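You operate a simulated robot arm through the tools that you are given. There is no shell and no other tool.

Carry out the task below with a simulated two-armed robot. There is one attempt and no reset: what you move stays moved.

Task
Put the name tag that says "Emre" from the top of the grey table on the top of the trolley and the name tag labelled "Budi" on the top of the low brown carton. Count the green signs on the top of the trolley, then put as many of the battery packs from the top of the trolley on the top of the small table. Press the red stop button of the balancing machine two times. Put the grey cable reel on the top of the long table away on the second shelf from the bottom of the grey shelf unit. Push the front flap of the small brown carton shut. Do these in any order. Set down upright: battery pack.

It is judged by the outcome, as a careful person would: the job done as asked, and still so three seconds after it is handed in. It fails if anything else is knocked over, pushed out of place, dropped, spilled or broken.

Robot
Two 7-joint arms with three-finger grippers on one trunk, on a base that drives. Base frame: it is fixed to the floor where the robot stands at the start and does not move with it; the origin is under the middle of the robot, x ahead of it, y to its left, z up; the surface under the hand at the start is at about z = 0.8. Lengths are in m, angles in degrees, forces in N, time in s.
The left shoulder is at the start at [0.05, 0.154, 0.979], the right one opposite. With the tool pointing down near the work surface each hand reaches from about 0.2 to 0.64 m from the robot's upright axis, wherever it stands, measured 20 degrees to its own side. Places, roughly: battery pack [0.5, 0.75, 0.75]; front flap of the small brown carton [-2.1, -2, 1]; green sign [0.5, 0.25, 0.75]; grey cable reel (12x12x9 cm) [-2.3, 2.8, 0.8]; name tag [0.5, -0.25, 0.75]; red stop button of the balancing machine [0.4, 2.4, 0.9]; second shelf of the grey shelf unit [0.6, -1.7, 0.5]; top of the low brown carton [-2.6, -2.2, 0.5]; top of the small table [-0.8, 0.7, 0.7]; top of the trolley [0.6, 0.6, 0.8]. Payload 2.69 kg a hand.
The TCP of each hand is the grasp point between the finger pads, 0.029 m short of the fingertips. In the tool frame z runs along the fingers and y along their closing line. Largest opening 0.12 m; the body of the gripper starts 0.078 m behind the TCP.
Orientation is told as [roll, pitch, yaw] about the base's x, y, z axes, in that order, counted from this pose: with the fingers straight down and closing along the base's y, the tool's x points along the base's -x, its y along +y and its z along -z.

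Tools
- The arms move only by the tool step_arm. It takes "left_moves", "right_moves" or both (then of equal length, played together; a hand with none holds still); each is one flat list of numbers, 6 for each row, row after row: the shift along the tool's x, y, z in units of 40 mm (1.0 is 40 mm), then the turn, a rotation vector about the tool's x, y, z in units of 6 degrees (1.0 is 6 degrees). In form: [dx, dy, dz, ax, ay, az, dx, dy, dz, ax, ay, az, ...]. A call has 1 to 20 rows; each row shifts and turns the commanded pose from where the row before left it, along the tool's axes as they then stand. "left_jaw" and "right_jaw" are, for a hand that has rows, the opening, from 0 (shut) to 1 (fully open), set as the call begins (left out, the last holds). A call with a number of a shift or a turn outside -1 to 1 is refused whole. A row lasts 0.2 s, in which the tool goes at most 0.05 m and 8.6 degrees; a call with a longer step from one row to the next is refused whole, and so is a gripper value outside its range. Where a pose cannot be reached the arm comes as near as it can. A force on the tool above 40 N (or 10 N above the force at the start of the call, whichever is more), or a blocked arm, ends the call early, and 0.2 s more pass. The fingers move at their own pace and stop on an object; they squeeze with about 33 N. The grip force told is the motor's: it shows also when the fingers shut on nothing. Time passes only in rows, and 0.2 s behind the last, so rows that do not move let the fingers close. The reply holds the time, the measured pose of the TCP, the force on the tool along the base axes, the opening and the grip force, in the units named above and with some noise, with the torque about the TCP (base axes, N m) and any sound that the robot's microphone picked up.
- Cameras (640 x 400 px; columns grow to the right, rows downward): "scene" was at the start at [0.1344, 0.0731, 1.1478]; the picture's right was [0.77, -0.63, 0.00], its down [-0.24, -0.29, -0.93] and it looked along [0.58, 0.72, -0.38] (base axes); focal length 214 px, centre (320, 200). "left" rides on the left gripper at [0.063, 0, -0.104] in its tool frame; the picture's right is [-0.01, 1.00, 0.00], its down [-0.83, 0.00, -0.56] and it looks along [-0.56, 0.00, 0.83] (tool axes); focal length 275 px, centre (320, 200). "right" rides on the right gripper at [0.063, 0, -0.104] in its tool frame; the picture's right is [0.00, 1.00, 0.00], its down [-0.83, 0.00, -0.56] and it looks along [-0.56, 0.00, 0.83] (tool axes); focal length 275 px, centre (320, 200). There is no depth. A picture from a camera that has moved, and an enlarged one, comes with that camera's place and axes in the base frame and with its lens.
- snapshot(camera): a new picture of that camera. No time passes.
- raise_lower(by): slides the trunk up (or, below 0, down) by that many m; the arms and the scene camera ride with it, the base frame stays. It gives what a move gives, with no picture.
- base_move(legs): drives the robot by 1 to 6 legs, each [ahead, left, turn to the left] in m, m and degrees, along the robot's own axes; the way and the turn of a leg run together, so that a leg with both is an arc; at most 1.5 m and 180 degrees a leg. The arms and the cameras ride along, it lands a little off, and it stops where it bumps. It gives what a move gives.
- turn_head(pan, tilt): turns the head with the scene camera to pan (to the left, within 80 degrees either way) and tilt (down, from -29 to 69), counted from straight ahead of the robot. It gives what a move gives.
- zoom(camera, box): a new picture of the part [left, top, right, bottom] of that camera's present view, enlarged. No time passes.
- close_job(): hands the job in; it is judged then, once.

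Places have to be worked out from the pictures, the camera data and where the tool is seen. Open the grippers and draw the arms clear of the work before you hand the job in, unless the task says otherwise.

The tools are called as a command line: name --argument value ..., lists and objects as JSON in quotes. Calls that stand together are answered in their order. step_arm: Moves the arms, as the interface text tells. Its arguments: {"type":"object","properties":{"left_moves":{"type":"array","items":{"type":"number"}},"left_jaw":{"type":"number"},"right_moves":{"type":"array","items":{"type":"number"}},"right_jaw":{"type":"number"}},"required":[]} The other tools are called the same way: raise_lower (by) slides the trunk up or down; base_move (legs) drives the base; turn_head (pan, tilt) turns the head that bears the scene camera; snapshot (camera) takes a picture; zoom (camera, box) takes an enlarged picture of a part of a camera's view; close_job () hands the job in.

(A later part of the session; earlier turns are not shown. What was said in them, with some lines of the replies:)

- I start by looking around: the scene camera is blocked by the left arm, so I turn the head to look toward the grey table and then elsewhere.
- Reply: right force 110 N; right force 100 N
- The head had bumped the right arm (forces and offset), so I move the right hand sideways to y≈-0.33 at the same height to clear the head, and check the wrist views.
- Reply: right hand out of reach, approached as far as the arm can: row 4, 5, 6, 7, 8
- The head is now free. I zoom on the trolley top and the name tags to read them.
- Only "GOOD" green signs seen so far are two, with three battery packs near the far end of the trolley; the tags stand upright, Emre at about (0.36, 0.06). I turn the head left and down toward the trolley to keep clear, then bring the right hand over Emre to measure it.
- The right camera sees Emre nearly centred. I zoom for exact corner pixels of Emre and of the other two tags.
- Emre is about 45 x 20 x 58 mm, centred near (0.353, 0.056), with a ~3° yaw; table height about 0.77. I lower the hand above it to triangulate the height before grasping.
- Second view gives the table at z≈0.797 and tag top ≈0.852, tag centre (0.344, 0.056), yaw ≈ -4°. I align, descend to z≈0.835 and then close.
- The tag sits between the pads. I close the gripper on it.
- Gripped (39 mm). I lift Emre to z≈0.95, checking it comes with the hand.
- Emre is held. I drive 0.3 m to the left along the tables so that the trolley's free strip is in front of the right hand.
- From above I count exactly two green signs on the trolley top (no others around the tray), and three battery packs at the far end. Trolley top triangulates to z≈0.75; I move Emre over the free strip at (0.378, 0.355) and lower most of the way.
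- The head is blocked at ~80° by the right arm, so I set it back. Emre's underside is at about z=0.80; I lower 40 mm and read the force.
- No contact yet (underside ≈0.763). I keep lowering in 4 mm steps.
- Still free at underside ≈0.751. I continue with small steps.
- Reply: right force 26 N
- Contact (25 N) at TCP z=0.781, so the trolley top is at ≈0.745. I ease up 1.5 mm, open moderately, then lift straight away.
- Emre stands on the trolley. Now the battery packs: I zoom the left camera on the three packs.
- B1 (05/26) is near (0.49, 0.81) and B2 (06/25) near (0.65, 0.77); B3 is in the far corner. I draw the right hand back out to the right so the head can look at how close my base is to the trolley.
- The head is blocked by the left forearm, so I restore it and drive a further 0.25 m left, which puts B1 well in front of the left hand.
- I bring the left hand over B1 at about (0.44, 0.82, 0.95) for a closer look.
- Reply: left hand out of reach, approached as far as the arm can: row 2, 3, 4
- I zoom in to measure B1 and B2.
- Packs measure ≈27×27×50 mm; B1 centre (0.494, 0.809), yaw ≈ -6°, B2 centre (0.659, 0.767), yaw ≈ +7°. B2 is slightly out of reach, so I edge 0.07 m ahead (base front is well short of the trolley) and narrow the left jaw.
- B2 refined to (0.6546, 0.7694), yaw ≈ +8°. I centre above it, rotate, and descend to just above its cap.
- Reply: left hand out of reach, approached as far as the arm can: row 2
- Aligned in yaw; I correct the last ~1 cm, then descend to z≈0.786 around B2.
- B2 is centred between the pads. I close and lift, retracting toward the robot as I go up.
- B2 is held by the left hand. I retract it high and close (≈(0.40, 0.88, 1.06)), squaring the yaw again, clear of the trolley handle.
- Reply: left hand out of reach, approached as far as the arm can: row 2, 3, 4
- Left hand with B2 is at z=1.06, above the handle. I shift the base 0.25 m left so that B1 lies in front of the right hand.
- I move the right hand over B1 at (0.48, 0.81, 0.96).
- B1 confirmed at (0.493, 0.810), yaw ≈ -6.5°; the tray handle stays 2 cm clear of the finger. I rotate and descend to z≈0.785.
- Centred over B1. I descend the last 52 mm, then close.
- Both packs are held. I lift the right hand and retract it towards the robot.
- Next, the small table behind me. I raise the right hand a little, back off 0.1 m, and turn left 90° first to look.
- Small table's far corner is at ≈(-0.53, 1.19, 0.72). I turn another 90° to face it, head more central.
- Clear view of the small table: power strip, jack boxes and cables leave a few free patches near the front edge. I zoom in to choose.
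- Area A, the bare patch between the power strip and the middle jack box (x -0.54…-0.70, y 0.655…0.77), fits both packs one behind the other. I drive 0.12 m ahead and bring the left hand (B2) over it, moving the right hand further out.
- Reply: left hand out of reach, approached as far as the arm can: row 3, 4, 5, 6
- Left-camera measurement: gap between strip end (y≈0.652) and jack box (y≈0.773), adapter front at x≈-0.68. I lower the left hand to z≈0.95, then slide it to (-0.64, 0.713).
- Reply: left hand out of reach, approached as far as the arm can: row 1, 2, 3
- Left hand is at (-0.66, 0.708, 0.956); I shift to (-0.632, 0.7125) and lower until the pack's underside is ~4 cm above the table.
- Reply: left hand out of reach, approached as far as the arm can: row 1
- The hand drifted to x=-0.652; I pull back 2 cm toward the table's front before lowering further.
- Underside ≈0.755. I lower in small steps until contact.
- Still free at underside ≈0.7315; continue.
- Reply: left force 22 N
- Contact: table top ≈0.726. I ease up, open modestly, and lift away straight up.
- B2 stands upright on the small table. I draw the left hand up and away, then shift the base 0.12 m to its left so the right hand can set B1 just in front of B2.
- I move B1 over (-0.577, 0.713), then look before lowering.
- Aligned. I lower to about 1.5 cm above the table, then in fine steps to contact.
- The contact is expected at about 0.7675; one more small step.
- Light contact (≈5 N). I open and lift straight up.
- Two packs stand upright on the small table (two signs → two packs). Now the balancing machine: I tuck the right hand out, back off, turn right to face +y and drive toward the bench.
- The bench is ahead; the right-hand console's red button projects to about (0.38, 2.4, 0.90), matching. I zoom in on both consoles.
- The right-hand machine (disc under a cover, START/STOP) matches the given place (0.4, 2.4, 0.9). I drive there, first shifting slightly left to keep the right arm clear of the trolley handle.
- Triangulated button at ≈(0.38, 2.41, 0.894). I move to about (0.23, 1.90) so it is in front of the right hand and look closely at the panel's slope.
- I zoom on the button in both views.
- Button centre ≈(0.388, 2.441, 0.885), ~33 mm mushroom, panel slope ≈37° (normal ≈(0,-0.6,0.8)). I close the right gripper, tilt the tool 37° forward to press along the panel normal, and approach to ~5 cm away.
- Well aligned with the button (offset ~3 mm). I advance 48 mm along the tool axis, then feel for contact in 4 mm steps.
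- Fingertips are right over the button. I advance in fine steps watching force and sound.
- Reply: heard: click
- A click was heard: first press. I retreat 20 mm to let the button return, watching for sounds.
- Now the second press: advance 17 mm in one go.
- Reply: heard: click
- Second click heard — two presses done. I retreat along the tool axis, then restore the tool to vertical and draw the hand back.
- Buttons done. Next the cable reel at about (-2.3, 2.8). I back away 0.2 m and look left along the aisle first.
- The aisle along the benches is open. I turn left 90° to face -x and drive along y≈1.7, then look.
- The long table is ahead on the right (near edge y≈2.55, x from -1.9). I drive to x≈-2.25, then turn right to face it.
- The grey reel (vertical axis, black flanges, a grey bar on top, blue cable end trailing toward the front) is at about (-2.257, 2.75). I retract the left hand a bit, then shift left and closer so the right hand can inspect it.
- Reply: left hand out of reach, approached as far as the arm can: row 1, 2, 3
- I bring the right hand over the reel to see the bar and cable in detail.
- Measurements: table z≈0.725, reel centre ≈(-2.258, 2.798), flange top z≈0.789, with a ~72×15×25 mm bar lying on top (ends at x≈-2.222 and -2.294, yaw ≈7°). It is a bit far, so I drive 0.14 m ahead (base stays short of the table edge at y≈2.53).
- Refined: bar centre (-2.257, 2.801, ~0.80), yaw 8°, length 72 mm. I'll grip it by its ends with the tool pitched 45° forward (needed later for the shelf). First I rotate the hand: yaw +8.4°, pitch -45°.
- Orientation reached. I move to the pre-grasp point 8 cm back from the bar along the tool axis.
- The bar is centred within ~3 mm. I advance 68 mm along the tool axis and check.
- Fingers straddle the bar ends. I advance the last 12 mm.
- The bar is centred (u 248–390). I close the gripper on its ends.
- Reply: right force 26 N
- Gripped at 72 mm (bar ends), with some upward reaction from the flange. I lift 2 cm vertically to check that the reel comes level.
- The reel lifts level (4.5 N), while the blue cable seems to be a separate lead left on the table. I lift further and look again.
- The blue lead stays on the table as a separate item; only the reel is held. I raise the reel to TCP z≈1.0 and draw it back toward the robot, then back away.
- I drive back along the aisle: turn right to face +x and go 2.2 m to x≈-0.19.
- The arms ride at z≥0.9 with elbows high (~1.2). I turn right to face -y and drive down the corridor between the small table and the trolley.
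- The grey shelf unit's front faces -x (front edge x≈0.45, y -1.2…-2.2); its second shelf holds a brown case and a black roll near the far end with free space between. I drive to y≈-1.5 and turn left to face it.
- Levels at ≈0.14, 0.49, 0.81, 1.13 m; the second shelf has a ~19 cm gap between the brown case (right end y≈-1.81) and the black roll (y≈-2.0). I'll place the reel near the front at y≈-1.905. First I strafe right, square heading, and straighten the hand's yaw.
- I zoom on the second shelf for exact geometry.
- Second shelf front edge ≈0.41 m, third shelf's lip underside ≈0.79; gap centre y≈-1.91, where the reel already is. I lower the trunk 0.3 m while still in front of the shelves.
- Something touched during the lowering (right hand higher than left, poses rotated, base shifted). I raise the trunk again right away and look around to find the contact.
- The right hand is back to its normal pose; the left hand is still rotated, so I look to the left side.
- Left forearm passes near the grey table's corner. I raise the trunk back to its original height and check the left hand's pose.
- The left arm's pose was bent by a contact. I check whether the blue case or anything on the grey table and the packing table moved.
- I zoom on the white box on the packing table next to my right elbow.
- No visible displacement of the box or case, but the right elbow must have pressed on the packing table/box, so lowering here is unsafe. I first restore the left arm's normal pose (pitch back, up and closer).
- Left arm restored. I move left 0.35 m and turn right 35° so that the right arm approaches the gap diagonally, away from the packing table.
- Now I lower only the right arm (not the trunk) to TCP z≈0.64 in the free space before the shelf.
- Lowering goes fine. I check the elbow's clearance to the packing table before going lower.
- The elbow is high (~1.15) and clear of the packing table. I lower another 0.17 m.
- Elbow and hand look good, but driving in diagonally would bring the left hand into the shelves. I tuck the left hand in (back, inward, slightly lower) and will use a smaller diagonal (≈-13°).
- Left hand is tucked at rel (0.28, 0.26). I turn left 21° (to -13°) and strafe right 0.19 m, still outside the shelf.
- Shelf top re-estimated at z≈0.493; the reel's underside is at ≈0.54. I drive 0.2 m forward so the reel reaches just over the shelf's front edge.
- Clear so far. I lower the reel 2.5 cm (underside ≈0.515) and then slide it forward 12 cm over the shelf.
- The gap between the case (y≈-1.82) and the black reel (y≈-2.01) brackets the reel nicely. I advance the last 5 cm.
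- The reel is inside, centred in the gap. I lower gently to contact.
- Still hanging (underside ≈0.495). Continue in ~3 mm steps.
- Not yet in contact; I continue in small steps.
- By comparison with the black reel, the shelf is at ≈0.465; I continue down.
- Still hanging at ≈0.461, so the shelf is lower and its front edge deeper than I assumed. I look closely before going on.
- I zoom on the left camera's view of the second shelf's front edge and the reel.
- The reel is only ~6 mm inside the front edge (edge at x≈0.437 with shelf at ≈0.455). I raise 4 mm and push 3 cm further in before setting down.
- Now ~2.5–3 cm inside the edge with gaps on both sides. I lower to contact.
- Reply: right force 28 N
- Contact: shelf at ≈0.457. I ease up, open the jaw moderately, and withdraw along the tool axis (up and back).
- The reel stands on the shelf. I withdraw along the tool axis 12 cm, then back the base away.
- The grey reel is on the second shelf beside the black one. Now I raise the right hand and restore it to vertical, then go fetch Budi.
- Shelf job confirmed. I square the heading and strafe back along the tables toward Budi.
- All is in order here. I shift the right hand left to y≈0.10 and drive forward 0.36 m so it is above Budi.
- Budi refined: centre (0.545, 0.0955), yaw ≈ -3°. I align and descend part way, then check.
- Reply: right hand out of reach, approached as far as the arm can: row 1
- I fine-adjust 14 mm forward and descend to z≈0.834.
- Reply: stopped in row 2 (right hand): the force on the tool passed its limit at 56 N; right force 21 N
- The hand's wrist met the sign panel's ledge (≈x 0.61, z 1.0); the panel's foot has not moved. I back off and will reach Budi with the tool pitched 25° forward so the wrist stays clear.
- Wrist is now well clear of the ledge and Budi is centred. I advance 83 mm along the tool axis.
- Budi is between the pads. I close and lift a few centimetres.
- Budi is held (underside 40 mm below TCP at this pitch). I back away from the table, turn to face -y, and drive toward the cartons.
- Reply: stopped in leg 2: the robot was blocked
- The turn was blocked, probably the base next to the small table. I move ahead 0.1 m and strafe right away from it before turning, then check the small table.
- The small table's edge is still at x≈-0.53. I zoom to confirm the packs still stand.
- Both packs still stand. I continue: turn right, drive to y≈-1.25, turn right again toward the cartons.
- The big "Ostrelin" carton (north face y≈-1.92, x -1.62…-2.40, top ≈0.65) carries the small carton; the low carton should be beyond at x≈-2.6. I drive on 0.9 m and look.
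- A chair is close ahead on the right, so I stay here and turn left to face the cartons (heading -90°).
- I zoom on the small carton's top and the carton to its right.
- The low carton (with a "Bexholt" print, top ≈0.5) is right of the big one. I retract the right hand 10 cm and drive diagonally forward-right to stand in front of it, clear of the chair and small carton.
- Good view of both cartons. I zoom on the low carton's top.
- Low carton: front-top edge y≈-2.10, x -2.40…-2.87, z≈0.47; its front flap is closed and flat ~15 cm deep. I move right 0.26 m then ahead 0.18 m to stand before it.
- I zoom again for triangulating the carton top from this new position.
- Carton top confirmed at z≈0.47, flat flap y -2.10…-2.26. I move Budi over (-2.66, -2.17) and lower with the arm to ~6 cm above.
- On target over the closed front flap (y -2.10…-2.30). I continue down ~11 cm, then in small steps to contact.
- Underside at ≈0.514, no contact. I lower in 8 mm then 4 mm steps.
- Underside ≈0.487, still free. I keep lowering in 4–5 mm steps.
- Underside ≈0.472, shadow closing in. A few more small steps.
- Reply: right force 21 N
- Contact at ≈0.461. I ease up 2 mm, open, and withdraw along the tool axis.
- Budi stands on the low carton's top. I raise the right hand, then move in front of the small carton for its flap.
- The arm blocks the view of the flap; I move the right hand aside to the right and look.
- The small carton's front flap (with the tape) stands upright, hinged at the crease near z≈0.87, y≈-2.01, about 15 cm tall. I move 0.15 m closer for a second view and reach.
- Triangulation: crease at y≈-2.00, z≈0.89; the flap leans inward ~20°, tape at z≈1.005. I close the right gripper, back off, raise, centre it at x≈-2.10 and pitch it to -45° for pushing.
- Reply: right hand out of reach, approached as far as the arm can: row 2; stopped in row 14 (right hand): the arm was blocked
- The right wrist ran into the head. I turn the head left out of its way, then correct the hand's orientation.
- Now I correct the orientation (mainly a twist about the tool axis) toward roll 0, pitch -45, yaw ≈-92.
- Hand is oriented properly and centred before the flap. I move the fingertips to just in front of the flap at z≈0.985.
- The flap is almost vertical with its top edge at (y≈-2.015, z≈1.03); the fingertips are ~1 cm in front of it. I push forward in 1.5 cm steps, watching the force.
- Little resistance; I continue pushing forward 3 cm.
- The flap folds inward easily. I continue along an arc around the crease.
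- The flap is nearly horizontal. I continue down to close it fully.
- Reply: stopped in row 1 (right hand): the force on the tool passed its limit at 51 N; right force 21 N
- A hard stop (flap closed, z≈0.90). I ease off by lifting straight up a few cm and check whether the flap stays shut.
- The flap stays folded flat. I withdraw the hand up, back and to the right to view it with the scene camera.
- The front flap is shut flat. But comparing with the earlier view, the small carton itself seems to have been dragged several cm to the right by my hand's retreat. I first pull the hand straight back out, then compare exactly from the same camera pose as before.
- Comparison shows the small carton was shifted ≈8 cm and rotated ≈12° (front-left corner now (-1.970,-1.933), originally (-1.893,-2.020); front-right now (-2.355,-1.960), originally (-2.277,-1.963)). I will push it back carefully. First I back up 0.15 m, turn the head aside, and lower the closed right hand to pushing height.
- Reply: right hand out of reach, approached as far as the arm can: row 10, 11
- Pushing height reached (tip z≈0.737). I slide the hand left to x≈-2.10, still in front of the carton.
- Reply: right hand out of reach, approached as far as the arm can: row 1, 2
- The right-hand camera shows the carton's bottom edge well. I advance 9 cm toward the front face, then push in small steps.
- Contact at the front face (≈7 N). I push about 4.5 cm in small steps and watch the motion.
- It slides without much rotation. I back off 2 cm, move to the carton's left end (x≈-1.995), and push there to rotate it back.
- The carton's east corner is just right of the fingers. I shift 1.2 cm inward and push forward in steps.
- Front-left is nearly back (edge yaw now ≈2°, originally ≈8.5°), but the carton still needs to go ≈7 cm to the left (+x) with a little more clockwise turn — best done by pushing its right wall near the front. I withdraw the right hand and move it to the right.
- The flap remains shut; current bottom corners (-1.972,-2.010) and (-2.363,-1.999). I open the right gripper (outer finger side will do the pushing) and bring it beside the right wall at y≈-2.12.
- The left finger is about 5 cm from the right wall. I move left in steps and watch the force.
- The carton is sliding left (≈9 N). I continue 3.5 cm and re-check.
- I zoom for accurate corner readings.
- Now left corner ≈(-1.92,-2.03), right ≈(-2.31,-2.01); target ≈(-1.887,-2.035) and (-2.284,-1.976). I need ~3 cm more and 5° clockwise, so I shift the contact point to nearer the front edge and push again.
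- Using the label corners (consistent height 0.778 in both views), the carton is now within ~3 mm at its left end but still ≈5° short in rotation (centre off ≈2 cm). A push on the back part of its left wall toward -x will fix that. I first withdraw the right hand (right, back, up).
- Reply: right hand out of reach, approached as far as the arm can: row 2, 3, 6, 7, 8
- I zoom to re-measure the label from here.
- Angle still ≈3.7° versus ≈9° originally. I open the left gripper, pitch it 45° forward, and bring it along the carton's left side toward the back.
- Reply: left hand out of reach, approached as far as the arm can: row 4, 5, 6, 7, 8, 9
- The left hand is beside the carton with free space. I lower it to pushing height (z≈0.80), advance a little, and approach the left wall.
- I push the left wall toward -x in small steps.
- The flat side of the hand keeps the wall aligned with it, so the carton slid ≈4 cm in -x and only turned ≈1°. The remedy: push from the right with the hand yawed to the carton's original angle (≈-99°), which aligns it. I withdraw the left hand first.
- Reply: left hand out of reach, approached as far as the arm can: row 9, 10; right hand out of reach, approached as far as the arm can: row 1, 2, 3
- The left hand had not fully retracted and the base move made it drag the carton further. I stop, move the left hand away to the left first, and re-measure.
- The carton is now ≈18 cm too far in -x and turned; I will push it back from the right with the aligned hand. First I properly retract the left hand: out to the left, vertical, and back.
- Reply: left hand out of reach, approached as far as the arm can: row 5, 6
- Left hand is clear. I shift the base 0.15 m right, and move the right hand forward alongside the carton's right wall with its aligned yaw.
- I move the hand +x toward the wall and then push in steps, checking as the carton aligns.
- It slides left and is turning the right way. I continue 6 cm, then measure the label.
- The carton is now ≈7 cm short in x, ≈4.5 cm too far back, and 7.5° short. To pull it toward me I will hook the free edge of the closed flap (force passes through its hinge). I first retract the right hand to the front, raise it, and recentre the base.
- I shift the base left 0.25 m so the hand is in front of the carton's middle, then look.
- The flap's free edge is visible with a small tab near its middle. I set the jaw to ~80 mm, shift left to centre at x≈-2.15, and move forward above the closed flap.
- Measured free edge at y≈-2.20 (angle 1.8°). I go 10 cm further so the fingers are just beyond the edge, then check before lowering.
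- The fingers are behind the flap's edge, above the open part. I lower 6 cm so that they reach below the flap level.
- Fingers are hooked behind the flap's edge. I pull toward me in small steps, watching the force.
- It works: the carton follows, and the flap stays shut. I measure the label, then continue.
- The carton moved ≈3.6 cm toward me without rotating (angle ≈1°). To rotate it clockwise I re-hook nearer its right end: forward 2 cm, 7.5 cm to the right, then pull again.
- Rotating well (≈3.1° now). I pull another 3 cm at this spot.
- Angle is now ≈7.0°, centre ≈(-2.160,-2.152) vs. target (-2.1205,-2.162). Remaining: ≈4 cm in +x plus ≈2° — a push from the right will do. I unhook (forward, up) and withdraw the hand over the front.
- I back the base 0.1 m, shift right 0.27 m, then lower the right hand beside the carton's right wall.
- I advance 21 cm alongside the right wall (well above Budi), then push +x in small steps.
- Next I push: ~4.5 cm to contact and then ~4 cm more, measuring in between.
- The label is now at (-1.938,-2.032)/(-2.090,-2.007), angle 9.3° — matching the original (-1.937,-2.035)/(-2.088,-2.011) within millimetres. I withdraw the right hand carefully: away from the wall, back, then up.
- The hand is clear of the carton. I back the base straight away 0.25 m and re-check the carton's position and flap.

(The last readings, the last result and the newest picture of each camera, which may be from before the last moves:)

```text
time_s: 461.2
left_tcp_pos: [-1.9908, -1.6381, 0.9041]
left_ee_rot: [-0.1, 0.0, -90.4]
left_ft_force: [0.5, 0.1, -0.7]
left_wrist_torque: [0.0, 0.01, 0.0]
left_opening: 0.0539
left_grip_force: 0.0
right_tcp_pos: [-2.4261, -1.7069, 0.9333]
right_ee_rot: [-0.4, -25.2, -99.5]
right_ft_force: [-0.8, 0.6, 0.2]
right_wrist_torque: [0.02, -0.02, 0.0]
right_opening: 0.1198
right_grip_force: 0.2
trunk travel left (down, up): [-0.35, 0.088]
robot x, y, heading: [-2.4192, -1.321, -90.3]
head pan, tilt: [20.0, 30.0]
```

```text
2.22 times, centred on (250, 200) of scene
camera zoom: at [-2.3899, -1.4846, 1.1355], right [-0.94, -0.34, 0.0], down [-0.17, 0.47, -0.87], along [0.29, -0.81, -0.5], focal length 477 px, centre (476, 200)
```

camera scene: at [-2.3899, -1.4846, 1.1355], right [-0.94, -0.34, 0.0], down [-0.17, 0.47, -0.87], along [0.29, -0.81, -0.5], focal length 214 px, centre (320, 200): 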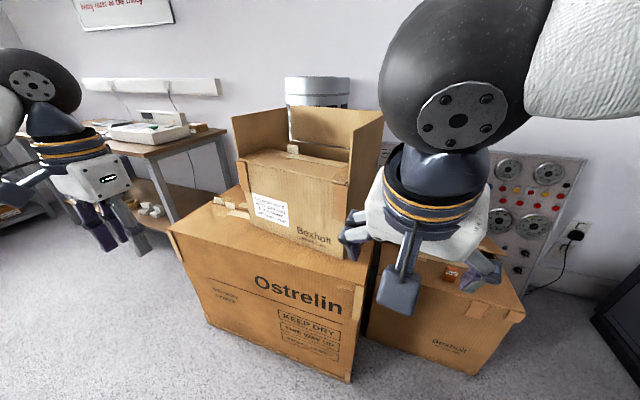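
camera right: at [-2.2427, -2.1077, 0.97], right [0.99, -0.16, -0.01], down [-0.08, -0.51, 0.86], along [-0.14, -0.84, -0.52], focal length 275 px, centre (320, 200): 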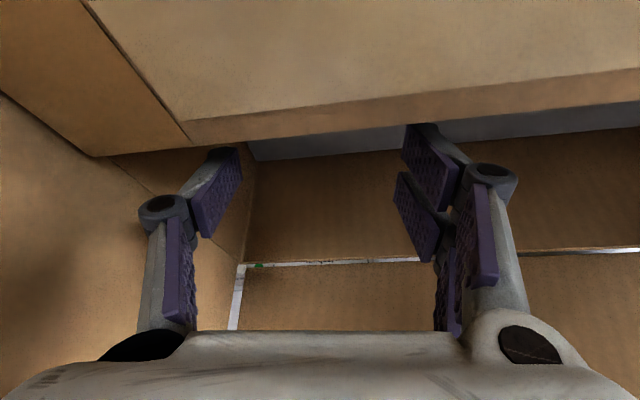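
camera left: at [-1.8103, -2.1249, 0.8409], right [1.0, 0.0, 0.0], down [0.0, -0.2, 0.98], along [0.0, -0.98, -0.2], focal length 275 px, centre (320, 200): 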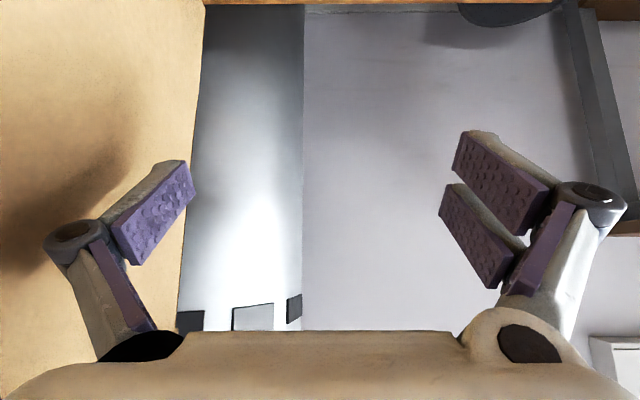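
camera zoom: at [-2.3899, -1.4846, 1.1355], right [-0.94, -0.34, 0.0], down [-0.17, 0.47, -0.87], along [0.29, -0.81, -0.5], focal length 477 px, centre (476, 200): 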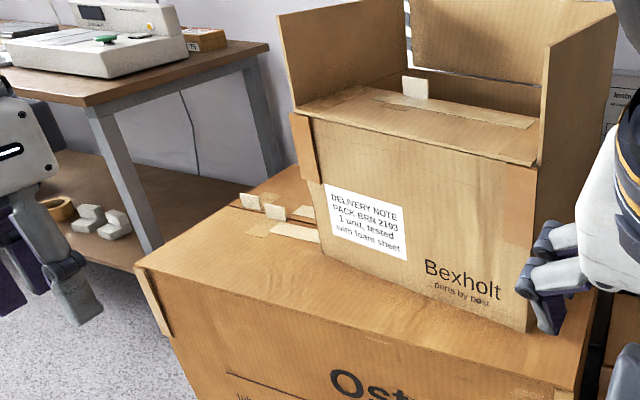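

Everything looks right. I tuck the right hand to the side (vertical) and return to the earlier viewing pose to compare directly with the original picture.

step_arm --right_moves '[0, -1, 0, 0, 0, 0, 0, -1, 0, 0, 0, 0, 0, -1, 0, 0, 0, 0, 0, -1, 0, 0, 0, 0, 0, -1, 0, 0, 0, 0, 0, -1, 0, 0, 0, 0, 0, 0, 0, 0, 0.85, 0, 0, 0, 0, 0, 0.85, 0, 0, 0, 0, 0, 0.85, 0, 0, 0, 0, 0, 0.85, 0, 0, 0, 0, 0, 0.8, 0]'

base_move --legs '[[0.0, 0.35, 0.6], [0.09, 0, 0]]'

turn_head --pan 5 --tilt 25

snapshot --camera "scene"

zoom --camera "scene" --box '[200, 80, 460, 300]'

```text
time_s: 463.6
left_tcp_pos: [-1.9904, -1.6382, 0.9044]
left_ee_rot: [-0.1, 0.0, -90.4]
left_ft_force: [-0.8, 0.5, -0.1]
left_wrist_torque: [-0.01, -0.02, 0.02]
left_opening: 0.0541
left_grip_force: 0.0
right_tcp_pos: [-2.6632, -1.6658, 0.9351]
right_ee_rot: [-0.3, 0.1, -99.7]
right_ft_force: [0.5, -0.1, -0.4]
right_wrist_torque: [0.01, 0.01, 0.0]
right_opening: 0.12
right_grip_force: 0.0
trunk travel left (down, up): [-0.35, 0.088]
robot x, y, heading: [-2.4188, -1.3235, -90.3]
head pan, tilt: [20.0, 30.0]
```

```text
time_s: 467.7
left_tcp_pos: [-1.628, -1.7218, 0.9044]
left_ee_rot: [0.0, 0.1, -89.7]
left_ft_force: [-0.3, -0.7, -0.1]
left_wrist_torque: [0.03, 0.01, -0.01]
left_opening: 0.0541
left_grip_force: 0.1
right_tcp_pos: [-2.2988, -1.7575, 0.9352]
right_ee_rot: [-0.4, 0.0, -99.2]
right_ft_force: [0.1, -0.1, -0.6]
right_wrist_torque: [0.0, -0.02, 0.02]
right_opening: 0.1199
right_grip_force: 0.0
trunk travel left (down, up): [-0.35, 0.088]
robot x, y, heading: [-2.0563, -1.4144, -89.6]
head pan, tilt: [20.0, 30.0]
```

```text
time_s: 468.4
left_tcp_pos: [-1.6272, -1.7215, 0.9044]
left_ee_rot: [-0.1, 0.1, -89.8]
left_ft_force: [-0.2, -0.1, 0.2]
left_wrist_torque: [0.0, 0.0, 0.03]
left_opening: 0.0541
left_grip_force: 0.0
right_tcp_pos: [-2.2986, -1.7574, 0.9357]
right_ee_rot: [-0.4, 0.0, -99.1]
right_ft_force: [1.6, 0.6, 0.8]
right_wrist_torque: [0.0, -0.05, -0.01]
right_opening: 0.1202
right_grip_force: 0.1
trunk travel left (down, up): [-0.35, 0.088]
robot x, y, heading: [-2.0549, -1.4106, -89.5]
head pan, tilt: [5.0, 25.0]
```

```text
taken
camera scene: at [-2.0499, -1.5791, 1.1434], right [-1.0, -0.09, 0.0], down [-0.04, 0.42, -0.91], along [0.09, -0.9, -0.42], focal length 214 px, centre (320, 200)
```

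scene: 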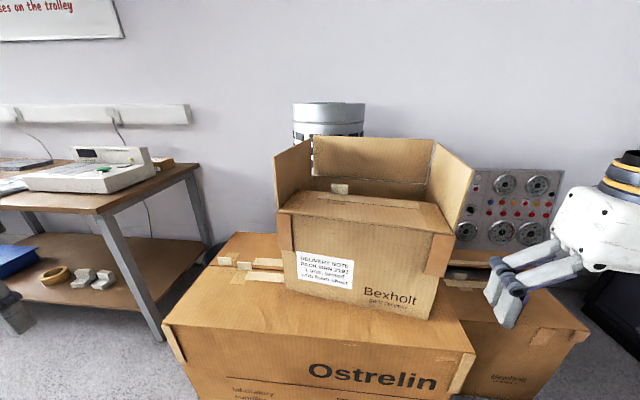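

```text
1.82 times, centred on (330, 190) of scene
camera zoom: at [-2.0499, -1.5791, 1.1434], right [-1.0, -0.09, 0.0], down [-0.04, 0.42, -0.91], along [0.09, -0.9, -0.42], focal length 390 px, centre (302, 218)
```

zoom: 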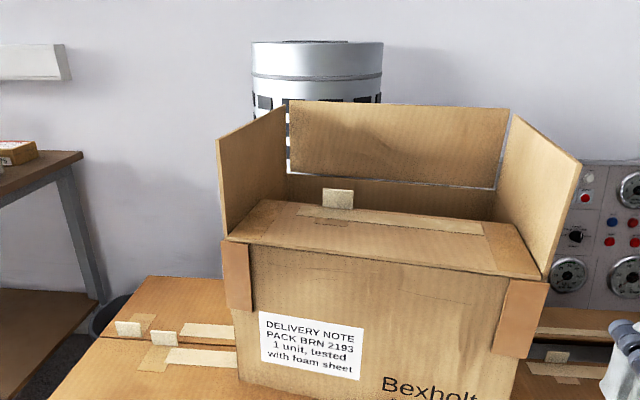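

The carton matches the original picture within ~1 cm, flap shut. I back away, open both grippers, and take a last look at Budi and the cartons.

base_move --legs '[[-0.2, 0, 0]]'

step_arm --left_moves '[0, 0, 0, 0, 0, 0, 0, 0, 0, 0, 0, 0]' --left_jaw 1 --right_moves '[0, 0, 0, 0, 0, 0, 0, 0, 0, 0, 0, 0]' --right_jaw 1

turn_head --pan -10 --tilt 25

snapshot --camera "scene"

snapshot --camera "right"

```text
time_s: 470.0
left_tcp_pos: [-1.6284, -1.5183, 0.9046]
left_ee_rot: [-0.2, -0.1, -89.9]
left_ft_force: [0.3, 0.4, 0.2]
left_wrist_torque: [-0.06, -0.03, -0.01]
left_opening: 0.054
left_grip_force: 0.0
right_tcp_pos: [-2.2995, -1.5522, 0.9353]
right_ee_rot: [-0.4, 0.0, -99.3]
right_ft_force: [0.4, -0.2, -0.1]
right_wrist_torque: [0.0, 0.0, -0.01]
right_opening: 0.1199
right_grip_force: 0.0
trunk travel left (down, up): [-0.35, 0.088]
robot x, y, heading: [-2.0596, -1.2087, -90.1]
head pan, tilt: [5.0, 25.0]
```

```text
time_s: 470.6
left_tcp_pos: [-1.6284, -1.5194, 0.9048]
left_ee_rot: [-0.1, 0.0, -89.9]
left_ft_force: [-0.5, 0.0, 0.4]
left_wrist_torque: [0.02, -0.03, 0.03]
left_opening: 0.1199
left_grip_force: 0.0
right_tcp_pos: [-2.3002, -1.5533, 0.9355]
right_ee_rot: [-0.4, 0.0, -99.2]
right_ft_force: [0.1, -0.1, -0.8]
right_wrist_torque: [-0.02, 0.0, 0.02]
right_opening: 0.1201
right_grip_force: 0.1
trunk travel left (down, up): [-0.35, 0.088]
robot x, y, heading: [-2.0587, -1.2082, -89.4]
head pan, tilt: [5.0, 25.0]
```

```text
time_s: 471.4
left_tcp_pos: [-1.6282, -1.5186, 0.9043]
left_ee_rot: [-0.2, -0.1, -89.9]
left_ft_force: [1.1, -0.1, -0.2]
left_wrist_torque: [0.01, 0.02, -0.01]
left_opening: 0.1199
left_grip_force: 0.0
right_tcp_pos: [-2.3005, -1.5538, 0.9345]
right_ee_rot: [-0.4, 0.0, -99.3]
right_ft_force: [-0.1, -0.1, -0.1]
right_wrist_torque: [0.01, -0.02, -0.01]
right_opening: 0.1201
right_grip_force: 0.1
trunk travel left (down, up): [-0.35, 0.088]
robot x, y, heading: [-2.0597, -1.2077, -89.8]
head pan, tilt: [-10.0, 25.0]
```

```text
taken
camera scene: at [-2.0753, -1.3751, 1.1435], right [-0.99, 0.17, 0.0], down [0.07, 0.42, -0.91], along [-0.15, -0.89, -0.42], focal length 214 px, centre (320, 200)
```

scene: 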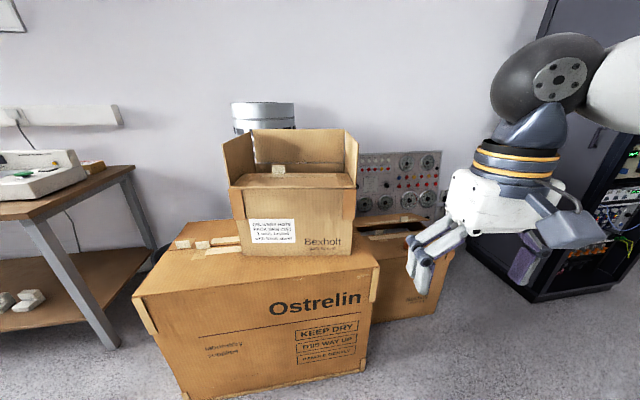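

```text
taken
camera right: at [-2.2891, -1.491, 1.0402], right [0.99, -0.16, -0.01], down [-0.13, -0.82, 0.56], along [-0.09, -0.55, -0.83], focal length 275 px, centre (320, 200)
```

right: 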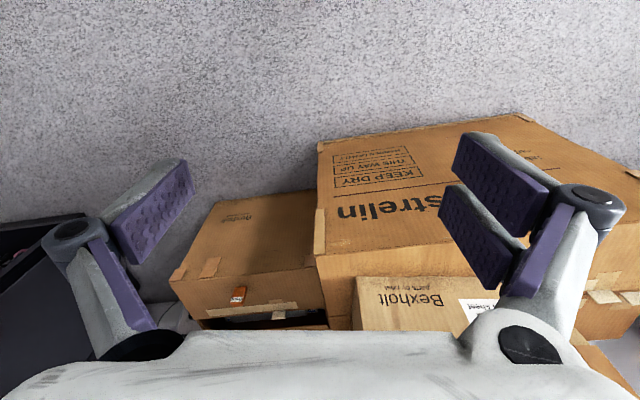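

All parts are done. Emre is on the trolley and Budi is on the low carton. There are two green signs, so two battery packs stand upright on the small table. STOP was pressed twice, with a click each time. The grey reel is on the second shelf, and the front flap is shut with the carton back in place. The grippers are open and the arms clear, so I hand the job in.

close_job

```text
The job is handed in.
```

I finished every part of the job and handed it in. While withdrawing my hand from the flap I dragged the small carton out of place, so I pushed it back.

- **Name tags:** "Emre" stands on the trolley top, and "Budi" stands on top of the low brown carton.
- **Green signs and battery packs:** I counted two green signs, so I moved two battery packs to the small table. Both stand upright.
- **Stop button:** I pressed the red STOP button twice and heard one click each time. Two machines on that bench have red buttons; I used the one at the position you gave.
- **Cable reel:** The grey reel is on the second shelf from the bottom, beside a black reel. A blue lead that lay across the reel stayed behind on the long table as a separate item.
- **Carton flap:** The front flap of the small carton is pushed shut and stayed shut.

**Contacts along the way:**
- **Small carton:** It was dragged up to about 18 cm. It now sits within about 1 cm of where it started, judging from pictures taken before and after.
- **White box on the packing table:** My right elbow apparently pressed on the packing table or the box on it while I lowered the trunk near the shelf. I could see no clear movement, but my measurement there is only good to about 3 cm.
- **Sign panel behind the grey table:** My wrist bumped its ledge once, and the panel's foot did not move.
- **Small table:** The base was briefly blocked next to it. The table edge stayed where it was, and both battery packs were still standing afterwards.
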